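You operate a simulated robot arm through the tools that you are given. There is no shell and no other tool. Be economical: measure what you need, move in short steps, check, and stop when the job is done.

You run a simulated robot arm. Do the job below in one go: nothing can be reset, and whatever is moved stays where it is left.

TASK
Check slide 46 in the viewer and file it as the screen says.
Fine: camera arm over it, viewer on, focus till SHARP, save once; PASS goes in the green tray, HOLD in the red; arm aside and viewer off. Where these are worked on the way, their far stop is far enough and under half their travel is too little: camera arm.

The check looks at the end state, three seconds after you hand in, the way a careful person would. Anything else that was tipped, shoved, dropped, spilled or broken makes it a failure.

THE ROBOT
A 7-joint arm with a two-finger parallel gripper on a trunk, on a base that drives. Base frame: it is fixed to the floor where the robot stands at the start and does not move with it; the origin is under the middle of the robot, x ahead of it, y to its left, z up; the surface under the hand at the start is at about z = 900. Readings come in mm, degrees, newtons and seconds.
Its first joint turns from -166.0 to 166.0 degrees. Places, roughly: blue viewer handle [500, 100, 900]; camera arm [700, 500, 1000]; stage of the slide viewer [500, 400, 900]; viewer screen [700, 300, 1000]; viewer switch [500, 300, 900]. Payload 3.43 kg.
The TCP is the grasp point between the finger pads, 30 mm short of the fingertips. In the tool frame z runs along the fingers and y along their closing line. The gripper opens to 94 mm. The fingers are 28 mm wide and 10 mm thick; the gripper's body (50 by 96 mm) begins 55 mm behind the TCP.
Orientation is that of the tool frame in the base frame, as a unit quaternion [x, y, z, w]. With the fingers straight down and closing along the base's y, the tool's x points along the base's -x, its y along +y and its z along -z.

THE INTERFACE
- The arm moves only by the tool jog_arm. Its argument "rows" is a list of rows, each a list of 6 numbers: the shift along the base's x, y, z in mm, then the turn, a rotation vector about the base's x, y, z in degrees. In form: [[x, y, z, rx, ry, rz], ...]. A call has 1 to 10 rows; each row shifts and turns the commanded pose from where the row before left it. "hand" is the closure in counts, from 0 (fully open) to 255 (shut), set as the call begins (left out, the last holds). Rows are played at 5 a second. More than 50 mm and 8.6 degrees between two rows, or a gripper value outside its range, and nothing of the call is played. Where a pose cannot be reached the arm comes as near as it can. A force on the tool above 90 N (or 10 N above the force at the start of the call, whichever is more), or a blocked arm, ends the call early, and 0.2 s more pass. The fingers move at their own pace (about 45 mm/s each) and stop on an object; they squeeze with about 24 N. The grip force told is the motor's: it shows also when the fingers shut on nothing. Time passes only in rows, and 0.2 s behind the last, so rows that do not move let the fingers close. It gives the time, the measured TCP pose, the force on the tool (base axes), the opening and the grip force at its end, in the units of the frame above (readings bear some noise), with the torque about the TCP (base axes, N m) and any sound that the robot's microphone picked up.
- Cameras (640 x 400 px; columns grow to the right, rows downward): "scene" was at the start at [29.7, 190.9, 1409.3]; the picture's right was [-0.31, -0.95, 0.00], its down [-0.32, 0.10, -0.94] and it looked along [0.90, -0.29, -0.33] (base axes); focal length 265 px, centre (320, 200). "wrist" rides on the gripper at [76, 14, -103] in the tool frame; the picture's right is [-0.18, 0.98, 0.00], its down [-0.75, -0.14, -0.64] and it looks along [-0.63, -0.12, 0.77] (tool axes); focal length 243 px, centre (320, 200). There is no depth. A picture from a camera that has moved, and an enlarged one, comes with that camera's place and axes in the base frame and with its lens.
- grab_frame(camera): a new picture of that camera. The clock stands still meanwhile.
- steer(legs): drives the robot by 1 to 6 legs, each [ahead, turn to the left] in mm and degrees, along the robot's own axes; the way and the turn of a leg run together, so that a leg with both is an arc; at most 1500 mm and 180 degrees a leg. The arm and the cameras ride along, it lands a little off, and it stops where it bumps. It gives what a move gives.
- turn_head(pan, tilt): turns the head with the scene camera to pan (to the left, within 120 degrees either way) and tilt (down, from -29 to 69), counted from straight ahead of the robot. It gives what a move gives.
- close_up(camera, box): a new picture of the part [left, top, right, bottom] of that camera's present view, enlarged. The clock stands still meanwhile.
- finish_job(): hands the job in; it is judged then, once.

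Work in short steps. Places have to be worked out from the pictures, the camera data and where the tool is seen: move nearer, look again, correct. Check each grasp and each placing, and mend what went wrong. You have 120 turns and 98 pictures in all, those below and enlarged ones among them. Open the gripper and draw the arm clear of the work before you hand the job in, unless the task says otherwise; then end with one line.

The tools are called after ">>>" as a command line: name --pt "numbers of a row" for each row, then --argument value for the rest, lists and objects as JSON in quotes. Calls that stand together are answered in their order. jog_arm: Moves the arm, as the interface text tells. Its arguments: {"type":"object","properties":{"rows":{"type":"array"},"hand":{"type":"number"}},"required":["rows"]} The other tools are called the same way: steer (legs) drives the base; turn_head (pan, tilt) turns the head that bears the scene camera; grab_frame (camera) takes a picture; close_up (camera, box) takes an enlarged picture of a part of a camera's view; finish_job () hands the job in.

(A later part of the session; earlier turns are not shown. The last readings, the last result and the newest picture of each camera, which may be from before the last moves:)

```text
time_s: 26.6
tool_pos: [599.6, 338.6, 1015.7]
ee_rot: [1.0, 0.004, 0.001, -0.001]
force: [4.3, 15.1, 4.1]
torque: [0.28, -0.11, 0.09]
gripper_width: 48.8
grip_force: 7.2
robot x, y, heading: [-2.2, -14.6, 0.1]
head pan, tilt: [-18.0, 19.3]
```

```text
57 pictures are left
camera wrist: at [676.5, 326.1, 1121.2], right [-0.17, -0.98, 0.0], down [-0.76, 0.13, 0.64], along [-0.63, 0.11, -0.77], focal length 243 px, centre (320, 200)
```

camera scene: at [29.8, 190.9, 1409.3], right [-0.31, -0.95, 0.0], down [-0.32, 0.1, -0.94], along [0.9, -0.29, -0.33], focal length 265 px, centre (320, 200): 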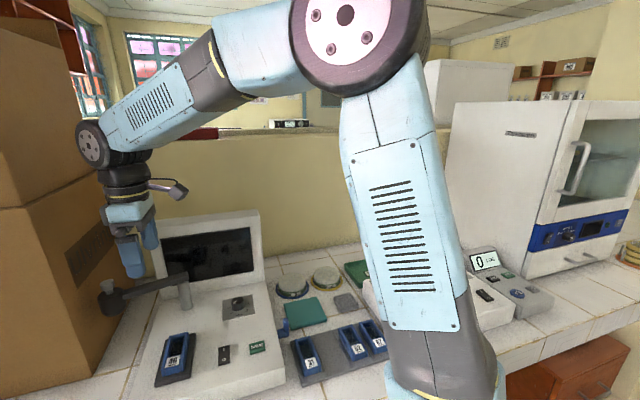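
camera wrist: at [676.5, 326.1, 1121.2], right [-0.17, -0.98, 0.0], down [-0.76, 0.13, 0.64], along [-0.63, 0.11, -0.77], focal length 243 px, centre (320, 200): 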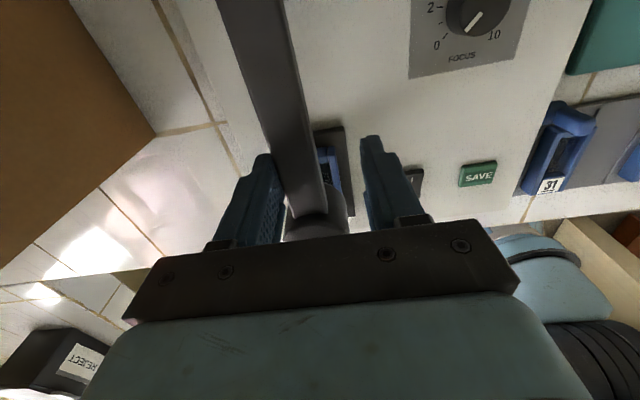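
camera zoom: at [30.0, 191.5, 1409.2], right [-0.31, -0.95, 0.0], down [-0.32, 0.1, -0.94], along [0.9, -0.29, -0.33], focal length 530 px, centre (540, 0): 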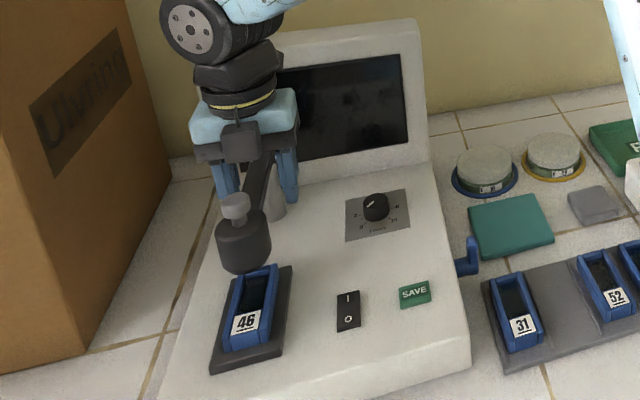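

The stop is reached (15 N, arm over the slide). I ease back, lift clear, and turn the hand back.

>>> jog_arm --pt "0 6 0 0 0 0" --pt "0 3 0 0 0 0" --pt "0 0 10 0 0 0" --pt "0 0 30 0 0 0" --pt "0 0 40 0 0 0" --pt "0 0 40 0 0 0" --pt "0 0 0 0 0 -8.5" --pt "0 0 0 0 0 -8.5" --pt "0 0 0 0 0 -8.5" --pt "0 0 0 0 0 -8.5"

>>> jog_arm --pt "0 -10 0 0 0 -8.5" --pt "0 -10 0 0 0 -8.5" --pt "-10 -10 0 0 0 -8.5" --pt "-10 -10 0 0 0 -8.5" --pt "-10 -10 0 0 0 -8.5" --pt "-10 0 0 0 0 -8.5" --pt "-10 0 0 0 0 -8.5" --pt "-10 0 0 0 0 -8.5" --pt "0 0 0 0 0 -8.5" --pt "0 0 0 0 0 -8.5" --hand 255

>>> jog_arm --pt "0 0 0 0 0 -8.5" --pt "0 0 0 0 0 -8.5" --pt "0 0 0 0 0 -8.5" --pt "0 0 0 0 0 -8.5" --pt "0 0 0 0 0 -8.5" --pt "0 0 0 0 0 -8.5" --pt "0 0 0 0 0 -7" --pt "0 0 0 0 0 0"

>>> grab_frame --camera "wrist"

>>> grab_frame --camera "scene"

```text
time_s: 28.8
tool_pos: [600.1, 347.7, 1137.4]
ee_rot: [0.957, -0.289, 0.0, 0.0]
force: [-0.1, 0.3, -0.1]
torque: [0.0, -0.03, -0.01]
gripper_width: 40.2
grip_force: 0.0
robot x, y, heading: [-2.1, -16.0, -0.2]
head pan, tilt: [-18.0, 19.3]
```

```text
time_s: 31.0
tool_pos: [540.5, 297.6, 1136.3]
ee_rot: [-0.51, 0.86, 0.0, 0.0]
force: [0.4, -0.4, 0.2]
torque: [0.03, -0.03, -0.01]
gripper_width: 0.0
grip_force: 24.0
robot x, y, heading: [-5.8, -14.0, 0.0]
head pan, tilt: [-18.0, 19.3]
```

```text
time_s: 32.8
tool_pos: [540.7, 296.9, 1137.8]
ee_rot: [-0.03, 1.0, 0.0, -0.001]
force: [-0.1, -0.1, 0.2]
torque: [0.01, -0.02, 0.01]
gripper_width: 0.1
grip_force: 24.2
robot x, y, heading: [0.9, -16.8, 0.1]
head pan, tilt: [-18.0, 19.3]
```

```text
56 pictures are left
camera wrist: at [464.0, 307.8, 1241.8], right [0.13, 0.99, 0.0], down [0.76, -0.1, 0.64], along [0.64, -0.08, -0.77], focal length 243 px, centre (320, 200)
```

wrist: 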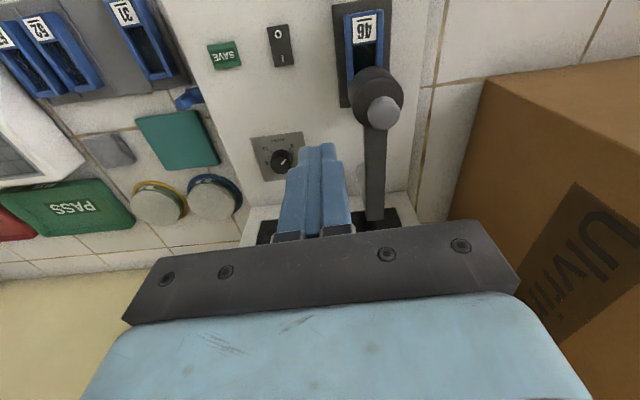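

```text
55 pictures are left
camera scene: at [29.7, 190.9, 1409.3], right [-0.31, -0.95, 0.0], down [-0.32, 0.1, -0.94], along [0.9, -0.29, -0.33], focal length 265 px, centre (320, 200)
```

scene: 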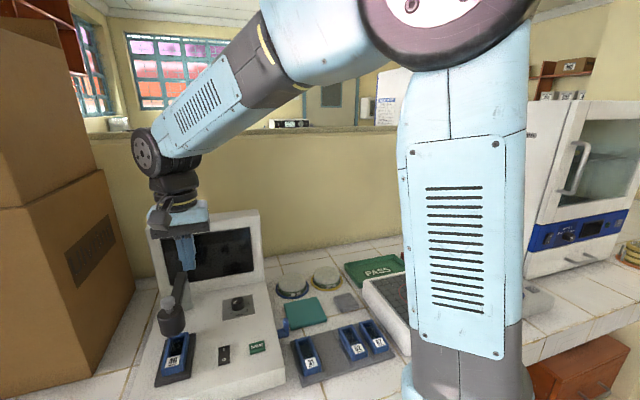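

The camera arm is over the slide. The switch's I end is near (516, 256, 903); I move the closed fingers above it and look.

>>> jog_arm --pt "-4 -10 -30 0 0 -3" --pt "-4 -10 -40 0 0 0" --pt "-4 -10 -40 0 0 0" --pt "-4 -11 -40 0 0 0" --pt "-2 0 -23 0 0 0" --pt "0 0 0 0 0 0"

>>> grab_frame --camera "wrist"

>>> close_up --camera "scene" --box '[170, 300, 290, 390]'

```text
time_s: 34.2
tool_pos: [523.7, 254.8, 963.5]
ee_rot: [-0.005, 1.0, 0.0, 0.0]
force: [0.1, 0.6, 0.2]
torque: [0.01, -0.04, 0.02]
gripper_width: 0.0
grip_force: 23.5
robot x, y, heading: [-2.9, -18.9, -0.1]
head pan, tilt: [-18.0, 19.3]
```

```text
54 pictures are left
camera wrist: at [447.7, 269.7, 1067.6], right [0.18, 0.98, 0.0], down [0.76, -0.13, 0.64], along [0.63, -0.11, -0.77], focal length 243 px, centre (320, 200)
```

wrist: 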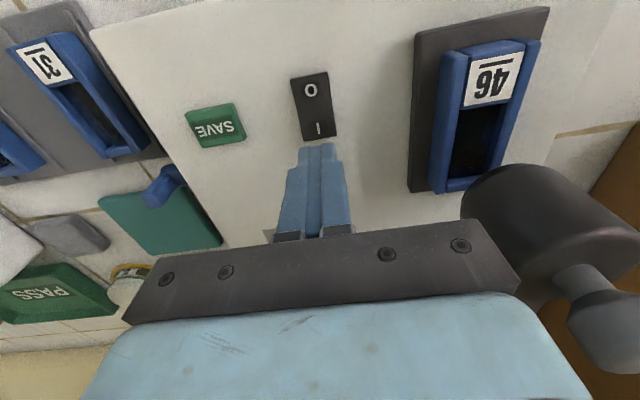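

```text
4.44 times, centred on (230, 345) of scene
camera zoom: at [29.7, 190.9, 1409.3], right [-0.31, -0.95, 0.0], down [-0.32, 0.1, -0.94], along [0.9, -0.29, -0.33], focal length 1178 px, centre (720, -444)
```

zoom: 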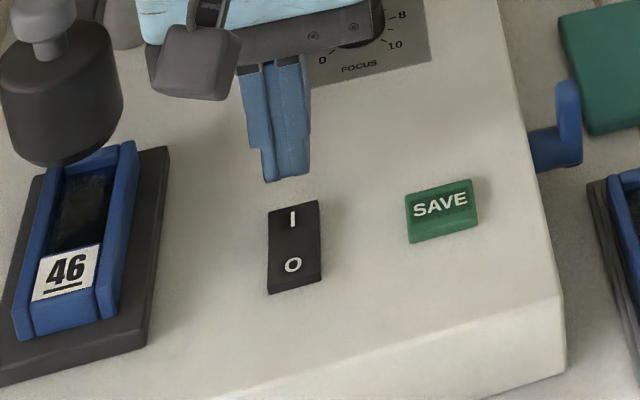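

The rocker spans x≈483–525 at y≈255, so the tips are right over its I half. I press down gently in small steps, listening.

>>> jog_arm --pt "2 0 -10 0 0 0" --pt "0 0 -8 0 0 0" --pt "0 0 -4 0 0 0" --pt "0 0 -2 0 0 0"

>>> jog_arm --pt "0 0 -2 0 0 0" --pt "0 0 -2 0 0 0"

>>> close_up --camera "scene" --box '[130, 210, 290, 390]'

```text
time_s: 35.2
tool_pos: [525.3, 257.0, 939.6]
ee_rot: [-0.004, 1.0, 0.0, -0.001]
force: [1.4, 0.2, 0.7]
torque: [0.0, -0.05, -0.03]
gripper_width: 0.0
grip_force: 24.1
robot x, y, heading: [4.4, -19.2, 0.1]
head pan, tilt: [-18.0, 19.3]
```

```text
time_s: 35.8
tool_pos: [524.2, 256.6, 936.9]
ee_rot: [-0.005, 1.0, 0.001, 0.001]
force: [0.3, -9.2, 33.1]
torque: [-0.26, 0.42, 0.15]
gripper_width: 0.0
grip_force: 24.3
robot x, y, heading: [3.3, -15.9, 0.3]
head pan, tilt: [-18.0, 19.3]
```

```text
2.22 times, centred on (210, 300) of scene
camera zoom: at [28.8, 190.2, 1409.4], right [-0.31, -0.95, 0.0], down [-0.31, 0.1, -0.94], along [0.9, -0.29, -0.33], focal length 589 px, centre (564, -22)
```

zoom: 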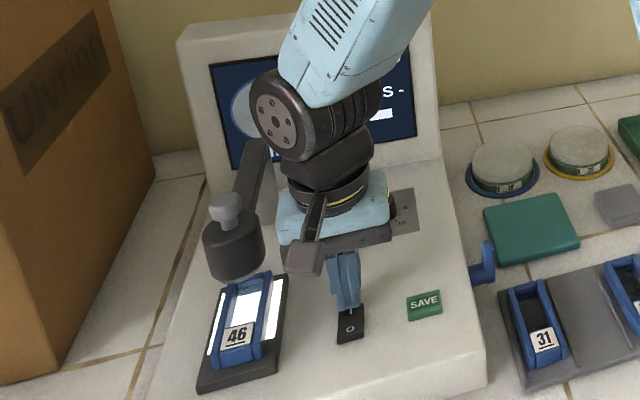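

The viewer came on (stage lit, screen alive). I lift off and view the screen.

>>> jog_arm --pt "0 0 15 0 0 0" --pt "0 0 35 0 0 0" --pt "0 -40 20 0 0 0" --pt "0 -40 10 0 0 0" --pt "0 -40 0 0 0 0" --pt "0 -40 0 0 0 0" --pt "0 0 0 0 0 0"

>>> close_up --camera "scene" --box '[130, 200, 290, 300]'

>>> close_up --camera "scene" --box '[150, 280, 290, 390]'

```text
time_s: 37.4
tool_pos: [524.3, 98.2, 1017.5]
ee_rot: [-0.005, 1.0, 0.0, 0.001]
force: [0.4, 0.2, -1.2]
torque: [-0.01, 0.01, 0.01]
gripper_width: 0.0
grip_force: 23.6
robot x, y, heading: [1.1, -14.4, -0.1]
head pan, tilt: [-18.0, 19.3]
```

```text
4.00 times, centred on (210, 250) of scene
camera zoom: at [29.7, 190.9, 1409.3], right [-0.31, -0.95, 0.0], down [-0.32, 0.1, -0.94], along [0.9, -0.29, -0.33], focal length 1061 px, centre (760, 0)
```

zoom: 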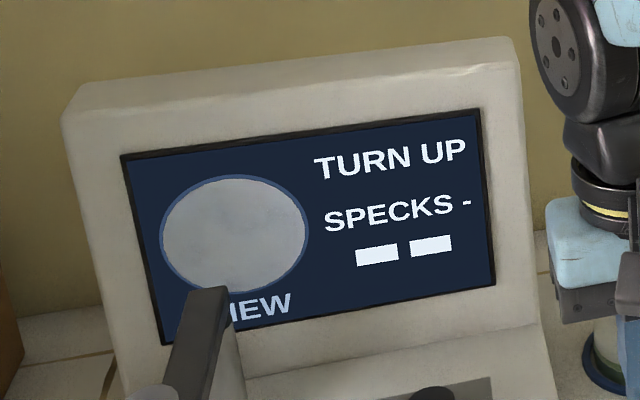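

```text
3.64 times, centred on (220, 335) of scene
camera zoom: at [29.7, 190.9, 1409.3], right [-0.31, -0.95, 0.0], down [-0.32, 0.1, -0.94], along [0.9, -0.29, -0.33], focal length 964 px, centre (684, -291)
```

zoom: 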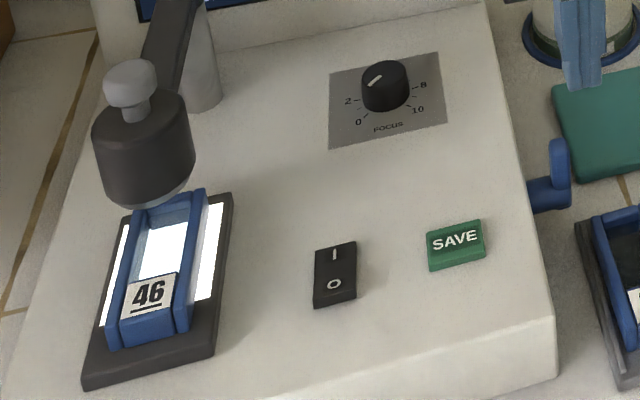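

The screen says "TURN UP", so the focus must be raised (clockwise). I go over the knob near (635, 225) with fingers open to look.

>>> jog_arm --pt "0 0 25 0 0 0" --pt "20 40 0 0 0 0" --pt "20 40 0 0 0 0" --pt "20 42 0 0 0 0" --pt "15 0 0 0 0 0" --pt "0 0 0 0 0 0" --hand 92

>>> close_up --camera "wrist" --box '[220, 60, 420, 220]'

>>> close_up --camera "scene" --box '[130, 200, 290, 330]'

```text
time_s: 38.8
tool_pos: [598.1, 217.2, 1041.7]
ee_rot: [-0.004, 1.0, 0.0, 0.0]
force: [-0.3, -0.8, 0.0]
torque: [0.03, 0.04, 0.0]
gripper_width: 60.1
grip_force: 0.1
robot x, y, heading: [0.2, -16.7, -0.0]
head pan, tilt: [-18.0, 19.3]
```

```text
2.50 times, centred on (320, 140) of wrist
camera zoom: at [522.6, 233.6, 1146.5], right [0.18, 0.98, 0.0], down [0.76, -0.13, 0.64], along [0.63, -0.11, -0.77], focal length 606 px, centre (320, 350)
```

zoom: 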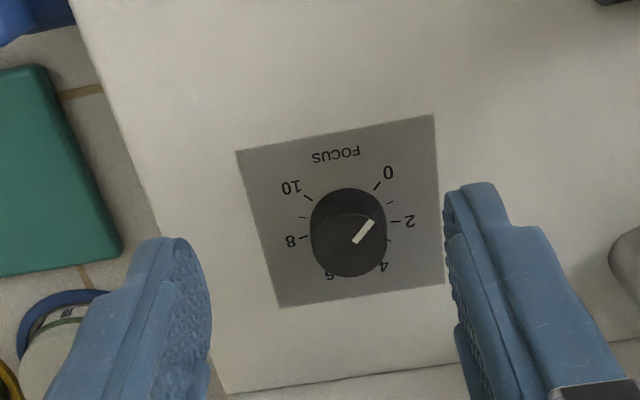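

```text
3.08 times, centred on (210, 265) of scene
camera zoom: at [29.8, 190.9, 1409.3], right [-0.31, -0.95, 0.0], down [-0.32, 0.1, -0.94], along [0.9, -0.29, -0.33], focal length 816 px, centre (658, 0)
```

zoom: 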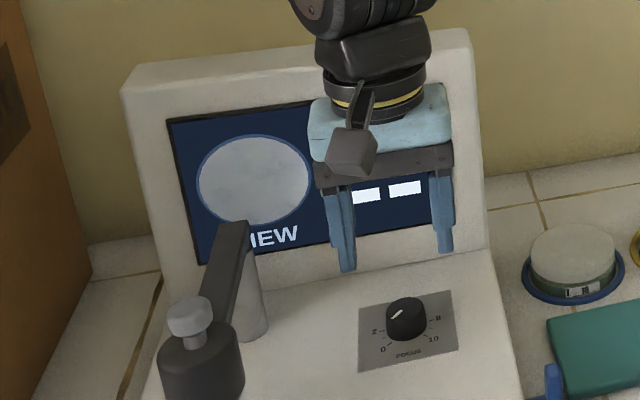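

The pointer is near 1.3 and clockwise raises it; knob centre about (653, 221), top about z 919, diameter about 32 mm. I turn the hand +60° over the knob to leave room for clockwise turning.

>>> jog_arm --pt "8 1 0 0 0 8.5" --pt "8 1 0 0 0 8.5" --pt "8 1 0 0 0 8.5" --pt "8 1 0 0 0 8.5" --pt "8 0 0 0 0 8.5" --pt "8 0 0 0 0 8.5" --pt "7 0 0 0 0 8.5" --pt "0 0 -30 0 0 0" --pt "0 0 -30 0 0 0" --pt "0 0 0 0 0 0"

>>> grab_frame --camera "wrist"

>>> close_up --camera "scene" --box '[130, 200, 290, 330]'

```text
time_s: 41.0
tool_pos: [653.0, 222.7, 981.6]
ee_rot: [-0.5, 0.866, 0.0, 0.001]
force: [0.6, 0.4, -0.2]
torque: [0.02, 0.02, 0.03]
gripper_width: 60.2
grip_force: 0.0
robot x, y, heading: [-1.0, -16.7, 0.2]
head pan, tilt: [-18.0, 19.3]
```

```text
47 pictures are left
camera wrist: at [602.7, 164.5, 1085.9], right [-0.76, 0.65, 0.0], down [0.5, 0.58, 0.64], along [0.42, 0.49, -0.77], focal length 243 px, centre (320, 200)
```

wrist: 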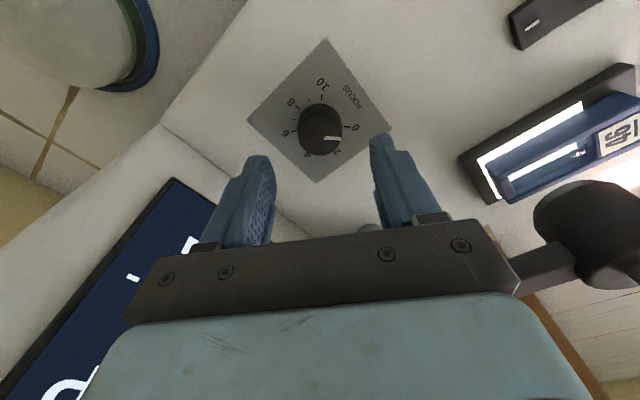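

```text
3.08 times, centred on (210, 265) of scene
camera zoom: at [29.9, 190.9, 1409.3], right [-0.31, -0.95, 0.0], down [-0.32, 0.1, -0.94], along [0.9, -0.29, -0.33], focal length 816 px, centre (658, 0)
```

zoom: 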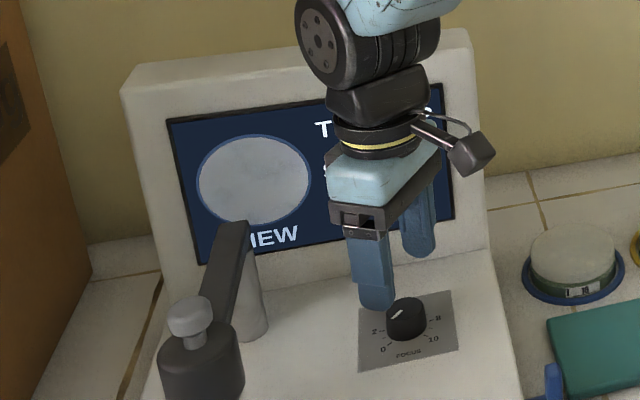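

The knob is directly under the TCP (≈653.8, 224). I descend until the tips flank it and close.

>>> jog_arm --pt "1 1.5 -25 0 0 0" --pt "0 0 -12 0 0 0" --pt "0 0 -8 0 0 0" --pt "0 0 -4 0 0 0" --pt "0 0 0 0 0 0"

>>> jog_arm --pt "0 0 0 0 0 0" --pt "0 0 0 0 0 0" --pt "0 0 0 0 0 0" --pt "0 0 0 0 0 0" --hand 255

>>> grab_frame --camera "wrist"

```text
time_s: 42.2
tool_pos: [654.5, 224.5, 932.7]
ee_rot: [-0.5, 0.866, 0.001, 0.0]
force: [-0.4, -0.5, -0.8]
torque: [-0.02, -0.01, 0.03]
gripper_width: 60.1
grip_force: 0.0
robot x, y, heading: [1.5, -15.2, -0.0]
head pan, tilt: [-18.0, 19.3]
```

```text
time_s: 43.2
tool_pos: [653.4, 224.8, 932.9]
ee_rot: [-0.499, 0.866, 0.0, -0.001]
force: [-2.2, 0.8, -1.4]
torque: [0.08, 0.01, -0.02]
gripper_width: 33.0
grip_force: 44.6
robot x, y, heading: [1.3, -14.2, -0.3]
head pan, tilt: [-18.0, 19.3]
```

```text
45 pictures are left
camera wrist: at [603.8, 166.2, 1036.8], right [-0.76, 0.65, 0.0], down [0.5, 0.58, 0.64], along [0.42, 0.49, -0.77], focal length 243 px, centre (320, 200)
```

wrist: 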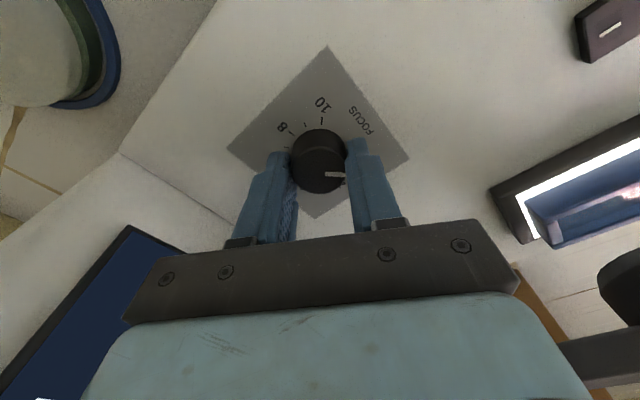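

Knob held at 33 mm. I turn it clockwise about 25° and check the screen.

>>> jog_arm --pt "0 0 0 0 0 -8.3" --pt "0 0 0 0 0 -8.3" --pt "0 0 0 0 0 -8.4" --pt "0 0 0 0 0 0"

>>> close_up --camera "scene" --box '[130, 200, 290, 300]'

>>> grab_frame --camera "wrist"

```text
time_s: 44.2
tool_pos: [654.9, 223.4, 933.8]
ee_rot: [-0.299, 0.954, 0.0, 0.0]
force: [-0.2, -8.8, 8.4]
torque: [-0.45, 0.16, 0.0]
gripper_width: 33.1
grip_force: 45.0
robot x, y, heading: [1.4, -17.2, -0.1]
head pan, tilt: [-18.0, 19.3]
```

```text
4.00 times, centred on (210, 250) of scene
camera zoom: at [29.7, 190.5, 1409.4], right [-0.31, -0.95, 0.0], down [-0.32, 0.1, -0.94], along [0.9, -0.29, -0.33], focal length 1061 px, centre (760, 0)
```

zoom: 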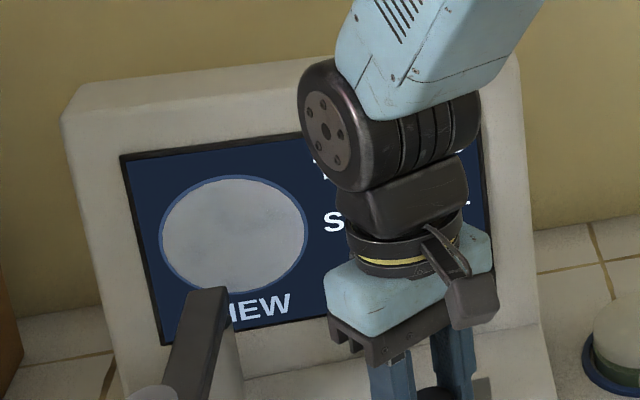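

```text
43 pictures are left
camera wrist: at [584.3, 192.5, 1036.7], right [-0.41, 0.91, 0.0], down [0.7, 0.31, 0.64], along [0.59, 0.26, -0.77], focal length 243 px, centre (320, 200)
```

wrist: 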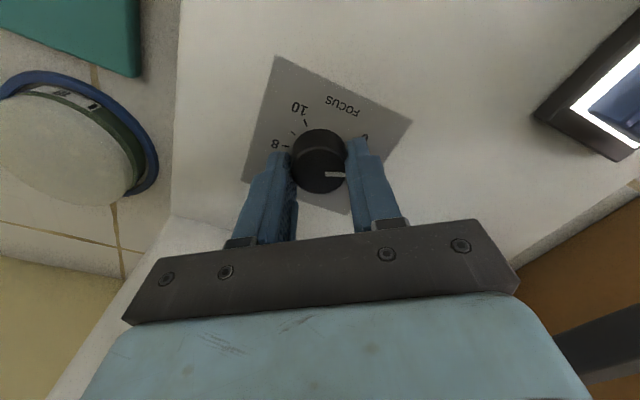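

The knob follows the hand. No change in the picture yet; I turn another 25°.

>>> jog_arm --pt "0 0 0 0 0 -8.3" --pt "0 0 0 0 0 -8.3" --pt "0 0 0 0 0 -8.4" --pt "0 0 0 0 0 0"

>>> close_up --camera "scene" --box '[130, 200, 290, 300]'

```text
time_s: 45.2
tool_pos: [656.3, 222.3, 932.3]
ee_rot: [-0.086, 0.996, 0.0, 0.0]
force: [-5.4, -20.5, 17.8]
torque: [-0.61, -0.06, -0.01]
gripper_width: 33.4
grip_force: 45.2
robot x, y, heading: [0.9, -17.5, 0.0]
head pan, tilt: [-18.0, 19.3]
```

```text
4.00 times, centred on (210, 250) of scene
camera zoom: at [28.9, 190.0, 1409.5], right [-0.31, -0.95, 0.0], down [-0.31, 0.1, -0.94], along [0.9, -0.29, -0.33], focal length 1061 px, centre (760, 0)
```

zoom: 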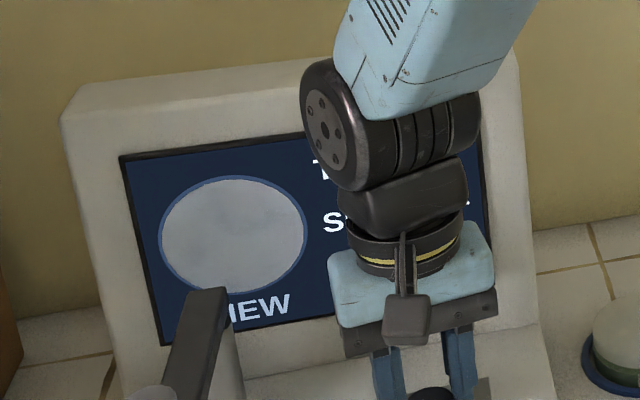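

Some side force is building (about 20 N), so I yield slightly along it while turning another 25°.

>>> jog_arm --pt "0 -0.7 0.7 0 0 -8.3" --pt "-0.3 -0.7 0.7 0 0 -8.3" --pt "-0.3 -0.6 0.3 0 0 -8.4" --pt "0 0 0 0 0 0"

>>> close_up --camera "scene" --box '[130, 200, 290, 300]'

>>> grab_frame --camera "wrist"

```text
time_s: 46.2
tool_pos: [654.6, 221.7, 933.0]
ee_rot: [0.131, 0.991, -0.001, -0.001]
force: [1.4, -14.7, -16.8]
torque: [-0.53, -0.43, 0.01]
gripper_width: 33.4
grip_force: 44.8
robot x, y, heading: [-0.9, -14.6, 0.2]
head pan, tilt: [-18.0, 19.3]
```

```text
4.00 times, centred on (210, 250) of scene
camera zoom: at [30.7, 190.6, 1409.3], right [-0.31, -0.95, 0.0], down [-0.32, 0.1, -0.94], along [0.9, -0.29, -0.33], focal length 1061 px, centre (760, 0)
```

zoom: 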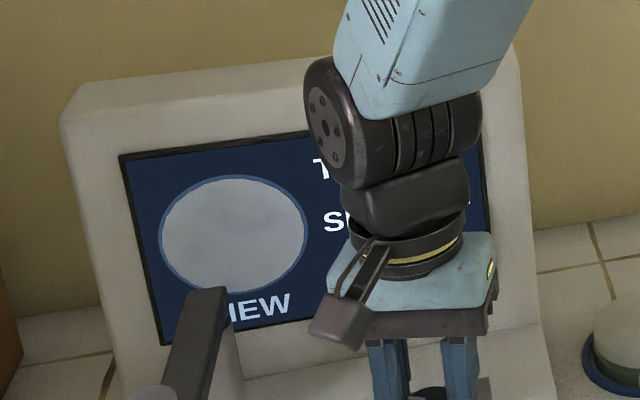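

```text
40 pictures are left
camera wrist: at [585.8, 256.0, 1036.9], right [0.43, 0.9, 0.0], down [0.69, -0.33, 0.64], along [0.58, -0.28, -0.77], focal length 243 px, centre (320, 200)
```

wrist: 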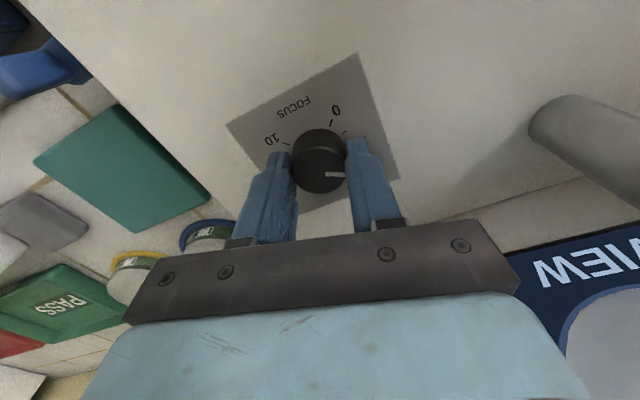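

Still "T…" at the same position (TURN UP, as a longer TURN DOWN would start further left). I turn 17° more, easing the z force.

>>> jog_arm --pt "0 -0.5 -0.5 0 0 -8.5" --pt "0 -0.5 -0.3 0 0 -8.5" --pt "0 0 0 0 0 0"

>>> close_up --camera "scene" --box '[130, 200, 290, 300]'

```text
time_s: 47.0
tool_pos: [654.7, 220.2, 932.0]
ee_rot: [0.277, 0.961, 0.002, -0.001]
force: [-5.3, -11.4, -5.9]
torque: [0.04, 0.86, 0.05]
gripper_width: 33.3
grip_force: 45.1
robot x, y, heading: [-1.1, -17.5, -0.2]
head pan, tilt: [-18.0, 19.3]
```

```text
4.00 times, centred on (210, 250) of scene
camera zoom: at [29.9, 190.5, 1409.4], right [-0.31, -0.95, 0.0], down [-0.32, 0.1, -0.94], along [0.9, -0.29, -0.33], focal length 1061 px, centre (760, 0)
```

zoom: 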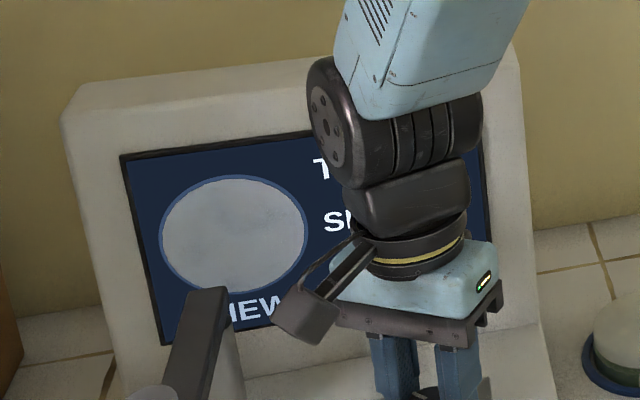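

Still TURN UP. I turn 17° more.

>>> jog_arm --pt "-0.3 -0.5 0 0 0 -8.5" --pt "-0.3 -0.5 0 0 0 -8.5" --pt "0 0 0 0 0 0"

>>> close_up --camera "scene" --box '[130, 200, 290, 300]'

```text
time_s: 47.8
tool_pos: [654.9, 220.2, 932.7]
ee_rot: [0.415, 0.91, 0.0, 0.001]
force: [-4.7, -3.0, -7.9]
torque: [-0.02, 0.12, 0.01]
gripper_width: 33.2
grip_force: 44.8
robot x, y, heading: [1.7, -14.9, 0.2]
head pan, tilt: [-18.0, 19.3]
```

```text
4.00 times, centred on (210, 250) of scene
camera zoom: at [29.9, 190.9, 1409.3], right [-0.31, -0.95, 0.0], down [-0.32, 0.1, -0.94], along [0.9, -0.29, -0.33], focal length 1061 px, centre (760, 0)
```

zoom: 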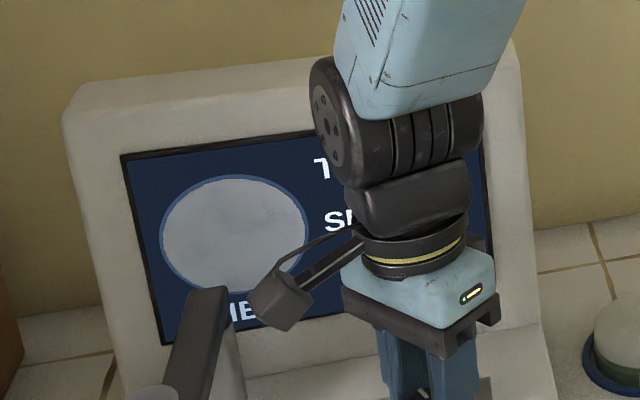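

Still turning up. 17° more.

>>> jog_arm --pt "-0.3 -0.3 0 0 0 -8.5" --pt "-0.2 -0.2 0 0 0 -8.5" --pt "0 0 0 0 0 0"

>>> close_up --camera "scene" --box '[130, 200, 290, 300]'

```text
time_s: 48.6
tool_pos: [653.6, 220.1, 932.4]
ee_rot: [0.546, 0.838, 0.0, 0.0]
force: [2.2, 0.2, -7.7]
torque: [-0.1, -0.15, -0.02]
gripper_width: 33.1
grip_force: 45.2
robot x, y, heading: [0.0, -14.7, 0.1]
head pan, tilt: [-18.0, 19.3]
```

```text
4.00 times, centred on (210, 250) of scene
camera zoom: at [30.3, 191.0, 1409.3], right [-0.31, -0.95, 0.0], down [-0.32, 0.1, -0.94], along [0.9, -0.29, -0.33], focal length 1061 px, centre (760, 0)
```

zoom: 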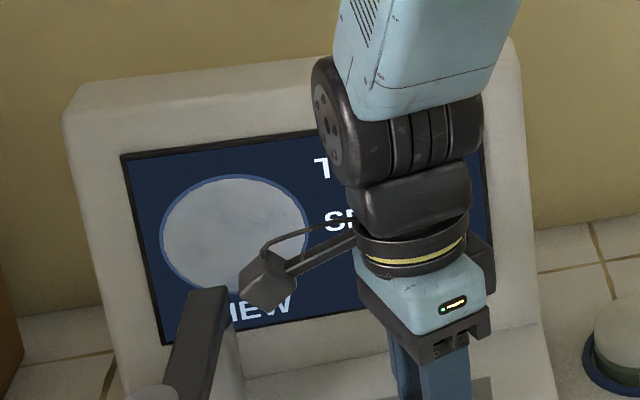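

Another 17°, this time also checking the dial with the wrist camera.

>>> jog_arm --pt "0 0 -0.3 0 0 -8.5" --pt "0 0 -0.3 0 0 -8.5" --pt "0 0 0 0 0 0"

>>> close_up --camera "scene" --box '[130, 200, 290, 300]'

>>> grab_frame --camera "wrist"

```text
time_s: 49.4
tool_pos: [653.2, 219.3, 933.1]
ee_rot: [0.664, 0.748, -0.001, 0.0]
force: [-5.9, 4.1, 1.6]
torque: [0.23, 0.3, -0.02]
gripper_width: 33.3
grip_force: 44.6
robot x, y, heading: [1.4, -15.7, 0.2]
head pan, tilt: [-18.0, 19.3]
```

```text
4.00 times, centred on (210, 250) of scene
camera zoom: at [29.4, 191.0, 1409.3], right [-0.31, -0.95, 0.0], down [-0.32, 0.1, -0.94], along [0.9, -0.29, -0.33], focal length 1061 px, centre (760, 0)
```

zoom: 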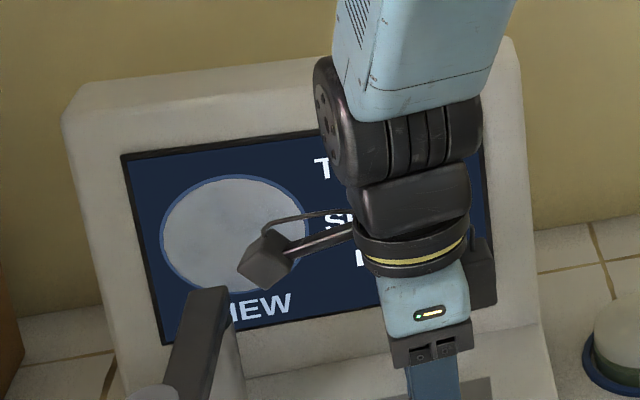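

```text
35 pictures are left
camera wrist: at [658.4, 297.8, 1036.9], right [1.0, -0.06, 0.0], down [-0.05, -0.77, 0.64], along [-0.04, -0.64, -0.77], focal length 243 px, centre (320, 200)
```

wrist: 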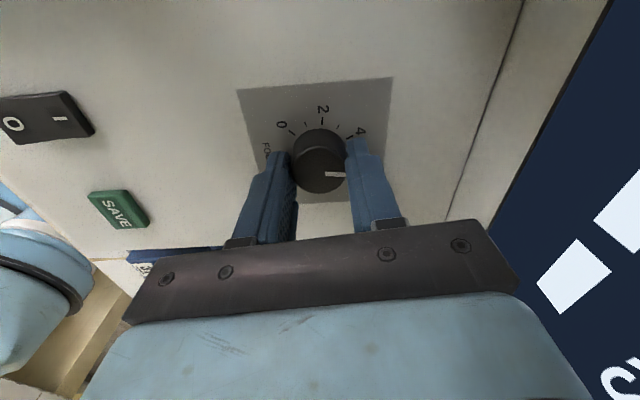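

The dial reads about 5–6 and follows the hand. I continue 17° further.

>>> jog_arm --pt "0 0 0 0 0 -8.5" --pt "0 0 0 0 0 -8.5" --pt "0 0 0 0 0 0"

>>> close_up --camera "scene" --box '[130, 200, 290, 300]'

```text
time_s: 50.2
tool_pos: [652.7, 219.1, 932.6]
ee_rot: [0.767, 0.642, 0.0, 0.0]
force: [-11.9, 2.8, 9.5]
torque: [0.13, 0.46, 0.05]
gripper_width: 33.5
grip_force: 45.1
robot x, y, heading: [2.4, -18.2, -0.4]
head pan, tilt: [-18.0, 19.3]
```

```text
4.00 times, centred on (210, 250) of scene
camera zoom: at [28.9, 190.9, 1409.3], right [-0.31, -0.95, 0.0], down [-0.31, 0.1, -0.94], along [0.9, -0.29, -0.33], focal length 1061 px, centre (760, 0)
```

zoom: 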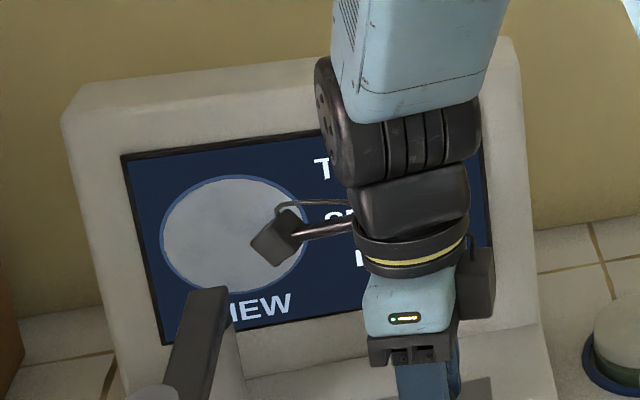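

Still TURN UP. Another 17°.

>>> jog_arm --pt "-0.4 0 0.4 0 0 -8.5" --pt "-0.4 0 0 0 0 -8.5" --pt "0 0 0 0 0 0"

>>> close_up --camera "scene" --box '[130, 200, 290, 300]'

```text
time_s: 51.0
tool_pos: [651.2, 220.7, 933.0]
ee_rot: [0.853, 0.522, 0.0, 0.0]
force: [-12.6, 7.9, 4.5]
torque: [-0.05, 0.47, 0.05]
gripper_width: 33.2
grip_force: 44.6
robot x, y, heading: [-0.7, -17.1, -0.2]
head pan, tilt: [-18.0, 19.3]
```

```text
4.00 times, centred on (210, 250) of scene
camera zoom: at [29.0, 191.1, 1409.3], right [-0.31, -0.95, 0.0], down [-0.31, 0.1, -0.94], along [0.9, -0.29, -0.33], focal length 1061 px, centre (760, 0)
```

zoom: 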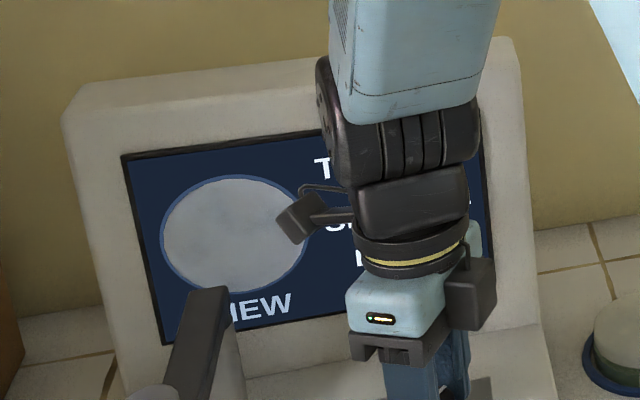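

Another 17°.

>>> jog_arm --pt "-0.4 0.3 0 0 0 -8.5" --pt "-0.4 0.3 0 0 0 -8.5" --pt "0 0 0 0 0 0"

>>> close_up --camera "scene" --box '[130, 200, 290, 300]'

```text
time_s: 51.8
tool_pos: [652.2, 219.7, 932.2]
ee_rot: [0.921, 0.389, 0.0, 0.0]
force: [-12.2, 4.9, 3.3]
torque: [-0.01, 0.54, 0.05]
gripper_width: 33.2
grip_force: 45.0
robot x, y, heading: [1.2, -15.0, 0.1]
head pan, tilt: [-18.0, 19.3]
```

```text
4.00 times, centred on (210, 250) of scene
camera zoom: at [29.2, 191.1, 1409.3], right [-0.31, -0.95, 0.0], down [-0.32, 0.1, -0.94], along [0.9, -0.29, -0.33], focal length 1061 px, centre (760, 0)
```

zoom: 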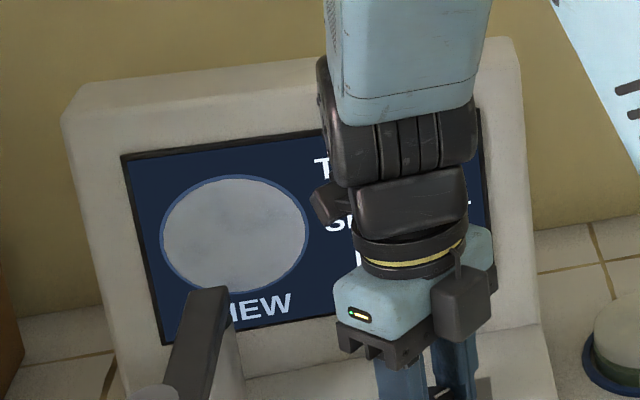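

I check the dial with the wrist camera before going on.

>>> grab_frame --camera "wrist"

```text
31 pictures are left
camera wrist: at [714.7, 265.9, 1036.9], right [0.58, -0.82, 0.0], down [-0.63, -0.44, 0.64], along [-0.52, -0.37, -0.77], focal length 243 px, centre (320, 200)
```

wrist: 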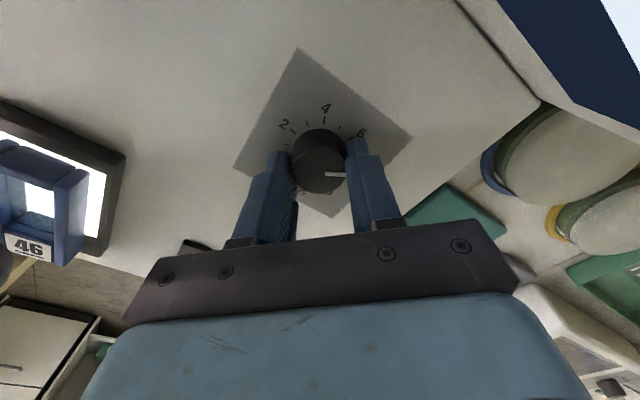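

The dial is about 7 and still following. 12° more, then look.

>>> jog_arm --pt "-0.4 0 0 0 0 -6" --pt "-0.4 0 0 0 0 -6" --pt "0 0 0 0 0 0"

>>> close_up --camera "scene" --box '[130, 200, 290, 300]'

```text
time_s: 52.6
tool_pos: [645.1, 222.1, 932.9]
ee_rot: [0.954, 0.299, 0.0, 0.002]
force: [-74.3, 6.4, -21.2]
torque: [-10.39, -16.92, 10.8]
gripper_width: 39.7
grip_force: 45.6
robot x, y, heading: [0.8, -14.5, 0.1]
head pan, tilt: [-18.0, 19.3]
```

```text
4.00 times, centred on (210, 250) of scene
camera zoom: at [25.6, 191.9, 1409.2], right [-0.31, -0.95, 0.0], down [-0.31, 0.1, -0.94], along [0.9, -0.29, -0.33], focal length 1061 px, centre (760, 0)
```

zoom: 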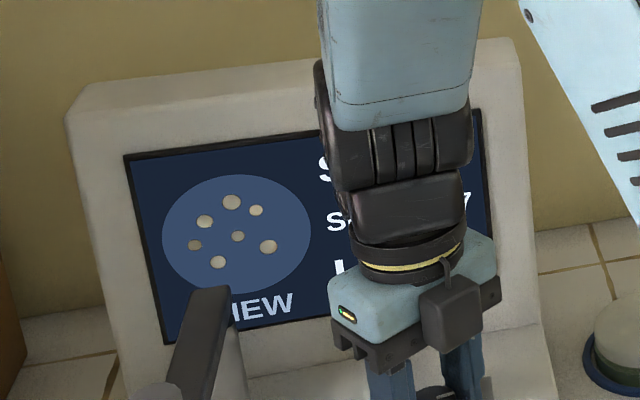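

SHARP with SPECKS 7 appears, but the hand's camera is pushing on the monitor (74 N). I release the knob at once and ease the hand back toward −x.

>>> jog_arm --pt "0 0 0 0 0 0" --pt "-4 0 0 0 0 0" --hand 70

>>> close_up --camera "scene" --box '[130, 200, 290, 300]'

```text
time_s: 53.2
tool_pos: [645.1, 223.7, 932.6]
ee_rot: [0.956, 0.294, -0.001, -0.001]
force: [-51.2, 22.9, -18.9]
torque: [-3.13, -4.03, 3.59]
gripper_width: 68.1
grip_force: 0.1
robot x, y, heading: [0.9, -14.3, 0.1]
head pan, tilt: [-18.0, 19.3]
```

```text
4.00 times, centred on (210, 250) of scene
camera zoom: at [27.7, 192.1, 1409.2], right [-0.31, -0.95, 0.0], down [-0.31, 0.1, -0.94], along [0.9, -0.29, -0.33], focal length 1061 px, centre (760, 0)
```

zoom: 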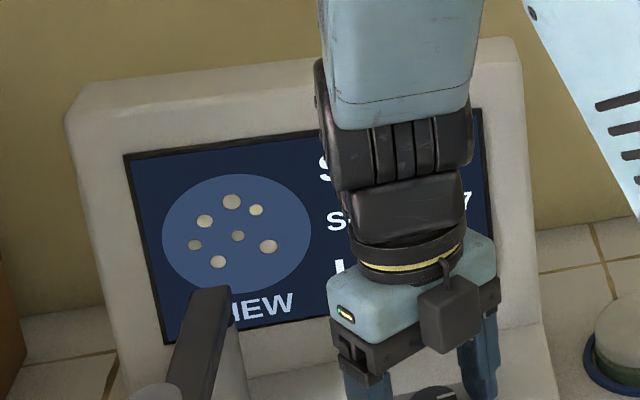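

Still SHARP with the knob free. I continue easing −x, then up.

>>> jog_arm --pt "-4 0 0 0 0 0" --pt "-4 0 0 0 0 0" --pt "0 0 0 0 0 0"

```text
time_s: 54.0
tool_pos: [639.7, 219.3, 933.3]
ee_rot: [0.957, 0.291, 0.0, 0.0]
force: [-0.3, -0.5, 0.6]
torque: [0.02, -0.01, -0.02]
gripper_width: 68.5
grip_force: 0.0
robot x, y, heading: [5.3, -13.5, 0.0]
head pan, tilt: [-18.0, 19.3]
```

Contact is gone. I lift straight up and move away from the monitor, then read the screen.

>>> jog_arm --pt "0 0 15 0 0 0" --pt "0 0 30 0 0 0" --pt "-20 0 30 0 0 0" --pt "-25 -30 20 0 0 0" --pt "-25 -35 0 0 0 0" --pt "-20 -35 0 0 0 0" --pt "0 0 0 0 0 0"

>>> close_up --camera "scene" --box '[130, 200, 290, 300]'

>>> grab_frame --camera "scene"

```text
time_s: 55.6
tool_pos: [549.3, 121.0, 1028.0]
ee_rot: [0.957, 0.291, 0.0, 0.001]
force: [0.0, 0.0, 1.2]
torque: [0.0, 0.0, -0.04]
gripper_width: 68.3
grip_force: 0.0
robot x, y, heading: [2.4, -15.7, 0.1]
head pan, tilt: [-18.0, 19.3]
```

```text
4.00 times, centred on (210, 250) of scene
camera zoom: at [29.8, 190.9, 1409.3], right [-0.31, -0.95, 0.0], down [-0.32, 0.1, -0.94], along [0.9, -0.29, -0.33], focal length 1061 px, centre (760, 0)
```

zoom: 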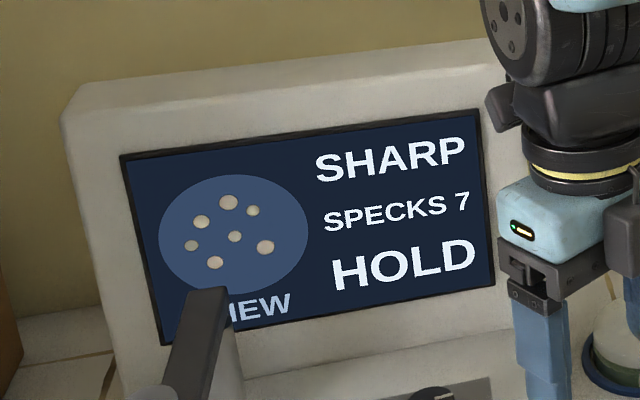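

```text
27 pictures are left
camera scene: at [29.8, 190.9, 1409.3], right [-0.31, -0.95, 0.0], down [-0.32, 0.1, -0.94], along [0.9, -0.29, -0.33], focal length 265 px, centre (320, 200)
```

scene: 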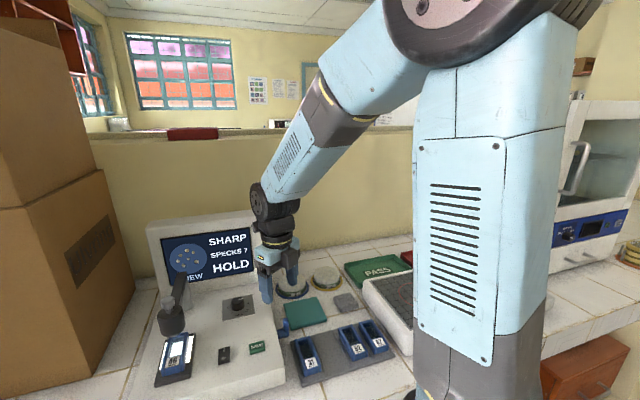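

SHARP, 7 specks, HOLD: the slide goes into the red tray after saving. I turn the hand back to its original yaw and close the fingers, moving toward SAVE at about (500, 185.5).

>>> jog_arm --pt "0 0 0 0 0 8.5" --pt "0 0 0 0 0 8.5" --pt "0 0 0 0 0 8.5" --pt "0 0 0 0 0 8.5" --pt "0 0 0 0 0 8.5" --pt "0 0 0 0 0 8.5" --pt "0 0 0 0 0 8.5" --pt "0 0 0 0 0 8.5" --pt "0 0 0 0 0 8.5" --pt "0 0 0 0 0 8.5" --hand 255

>>> jog_arm --pt "-10 15 0 0 0 8.5" --pt "-10 15 0 0 0 8.5" --pt "-10 15 0 0 0 8.5" --pt "-10 10 0 0 0 8.5" --pt "-9 9.5 0 0 0 8.5" --pt "0 0 -20 0 0 8.5" --pt "0 0 -20 0 0 8.5" --pt "0 0 -25 0 0 2" --pt "0 0 0 0 0 0"

>>> grab_frame --camera "wrist"

```text
time_s: 57.8
tool_pos: [550.1, 120.4, 1028.9]
ee_rot: [0.506, 0.862, 0.0, 0.0]
force: [-1.0, -0.6, -0.6]
torque: [0.01, -0.02, 0.01]
gripper_width: 0.0
grip_force: 24.0
robot x, y, heading: [0.4, -17.0, 0.1]
head pan, tilt: [-18.0, 19.3]
```

```text
time_s: 59.8
tool_pos: [500.3, 184.5, 960.9]
ee_rot: [-0.004, 1.0, -0.001, 0.0]
force: [0.1, 0.1, -0.5]
torque: [0.01, 0.0, -0.01]
gripper_width: 0.0
grip_force: 24.3
robot x, y, heading: [0.8, -15.7, 0.2]
head pan, tilt: [-18.0, 19.3]
```

```text
26 pictures are left
camera wrist: at [424.3, 199.6, 1065.5], right [0.17, 0.98, 0.0], down [0.76, -0.13, 0.64], along [0.63, -0.11, -0.77], focal length 243 px, centre (320, 200)
```

wrist: 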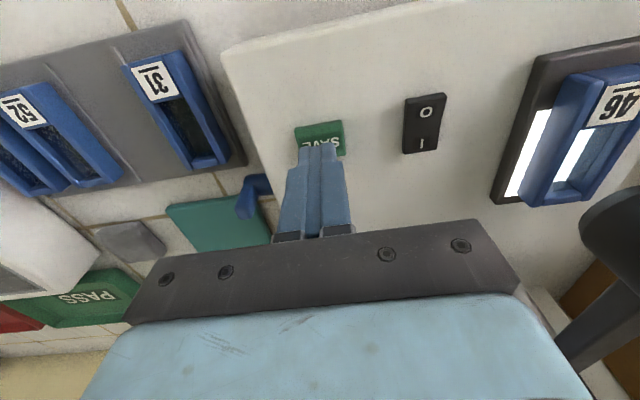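

The tips are right above SAVE (≈503, 185). I press once, descending slowly.

>>> jog_arm --pt "2 1 -10 0 0 0" --pt "0 0 -8 0 0 0" --pt "0 0 -3 0 0 0" --pt "0 0 0 0 0 0"

>>> jog_arm --pt "0 0 -2 0 0 0" --pt "0 0 -2 0 0 0"

```text
time_s: 60.8
tool_pos: [501.7, 185.3, 939.6]
ee_rot: [-0.004, 1.0, 0.0, 0.0]
force: [-0.2, 0.5, -1.1]
torque: [-0.03, 0.01, 0.0]
gripper_width: 0.0
grip_force: 24.0
robot x, y, heading: [-3.0, -15.5, -0.1]
head pan, tilt: [-18.0, 19.3]
```

```text
time_s: 61.4
tool_pos: [500.9, 185.7, 937.4]
ee_rot: [-0.003, 1.0, 0.001, 0.0]
force: [-0.3, 0.3, 0.1]
torque: [-0.03, 0.01, -0.01]
gripper_width: 0.0
grip_force: 24.3
robot x, y, heading: [1.4, -14.8, 0.2]
head pan, tilt: [-18.0, 19.3]
```

Not touching yet; I continue down in 2 mm steps.

>>> jog_arm --pt "0 0 -2 0 0 0" --pt "0 0 -2 0 0 0"

>>> jog_arm --pt "0 0 -1.5 0 0 0" --pt "0 0 -1.5 0 0 0"

>>> close_up --camera "scene" --box '[130, 200, 290, 370]'

```text
time_s: 62.0
tool_pos: [501.2, 184.9, 934.3]
ee_rot: [-0.004, 1.0, 0.0, 0.0]
force: [-1.3, 0.9, 1.6]
torque: [0.04, 0.01, 0.01]
gripper_width: 0.0
grip_force: 24.1
robot x, y, heading: [3.4, -18.1, -0.0]
head pan, tilt: [-18.0, 19.3]
heard: click
```

```text
time_s: 62.6
tool_pos: [501.4, 185.4, 931.9]
ee_rot: [-0.004, 1.0, -0.001, 0.0]
force: [-3.5, -2.8, 9.0]
torque: [-0.08, 0.0, 0.0]
gripper_width: 0.0
grip_force: 24.4
robot x, y, heading: [-1.0, -15.0, 0.3]
head pan, tilt: [-18.0, 19.3]
```

```text
2.35 times, centred on (210, 285) of scene
camera zoom: at [29.3, 190.8, 1409.3], right [-0.31, -0.95, 0.0], down [-0.32, 0.1, -0.94], along [0.9, -0.29, -0.33], focal length 624 px, centre (579, 0)
```

zoom: 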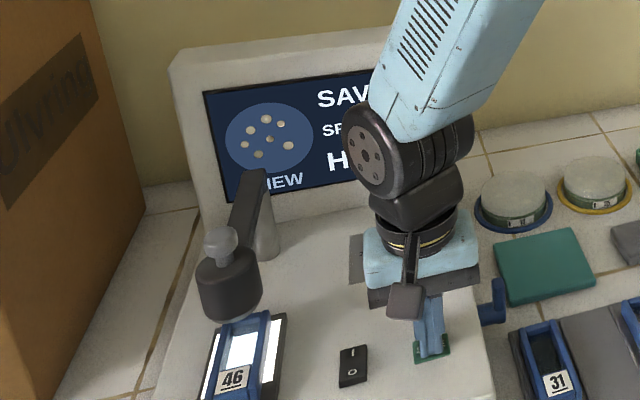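

The screen shows SAVED after one click. I lift and go over to the O half of the switch at about (483, 256).

>>> jog_arm --pt "0 0 15 0 0 0" --pt "0 0 25 0 0 0" --pt "-9 35 0 0 0 0" --pt "-9 35 0 0 0 0" --pt "0 0 -15 0 0 0" --pt "0 0 0 0 0 0"

>>> grab_frame --camera "wrist"

>>> close_up --camera "scene" --box '[130, 200, 290, 370]'

```text
time_s: 64.0
tool_pos: [484.5, 255.3, 954.7]
ee_rot: [-0.004, 1.0, 0.0, 0.0]
force: [0.5, 0.0, 0.1]
torque: [-0.01, 0.0, -0.01]
gripper_width: 0.0
grip_force: 23.5
robot x, y, heading: [-0.4, -15.0, -0.0]
head pan, tilt: [-18.0, 19.3]
```

```text
24 pictures are left
camera wrist: at [407.8, 270.3, 1059.5], right [0.18, 0.98, 0.0], down [0.75, -0.14, 0.64], along [0.63, -0.11, -0.77], focal length 243 px, centre (320, 200)
```

wrist: 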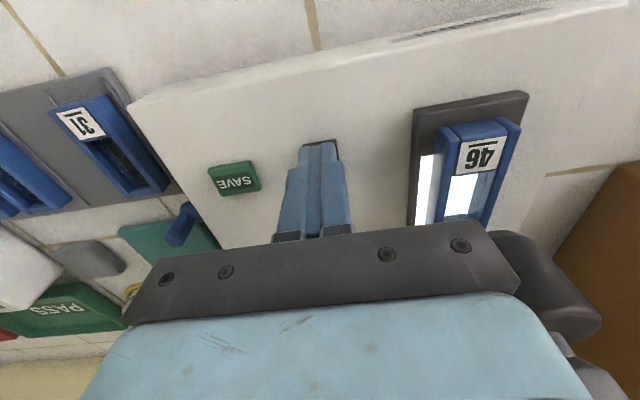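

```text
2.35 times, centred on (210, 285) of scene
camera zoom: at [29.7, 190.9, 1409.3], right [-0.31, -0.95, 0.0], down [-0.32, 0.1, -0.94], along [0.9, -0.29, -0.33], focal length 624 px, centre (579, 0)
```

zoom: 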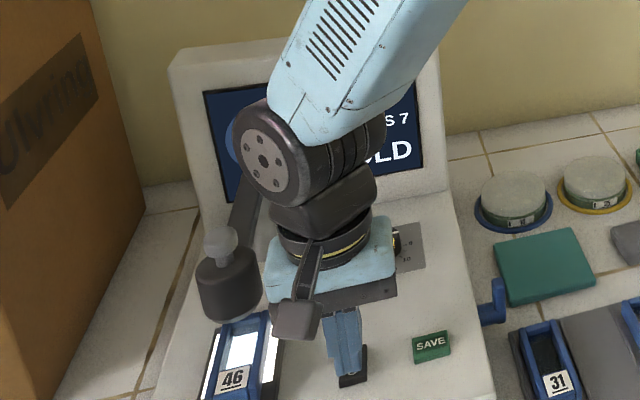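

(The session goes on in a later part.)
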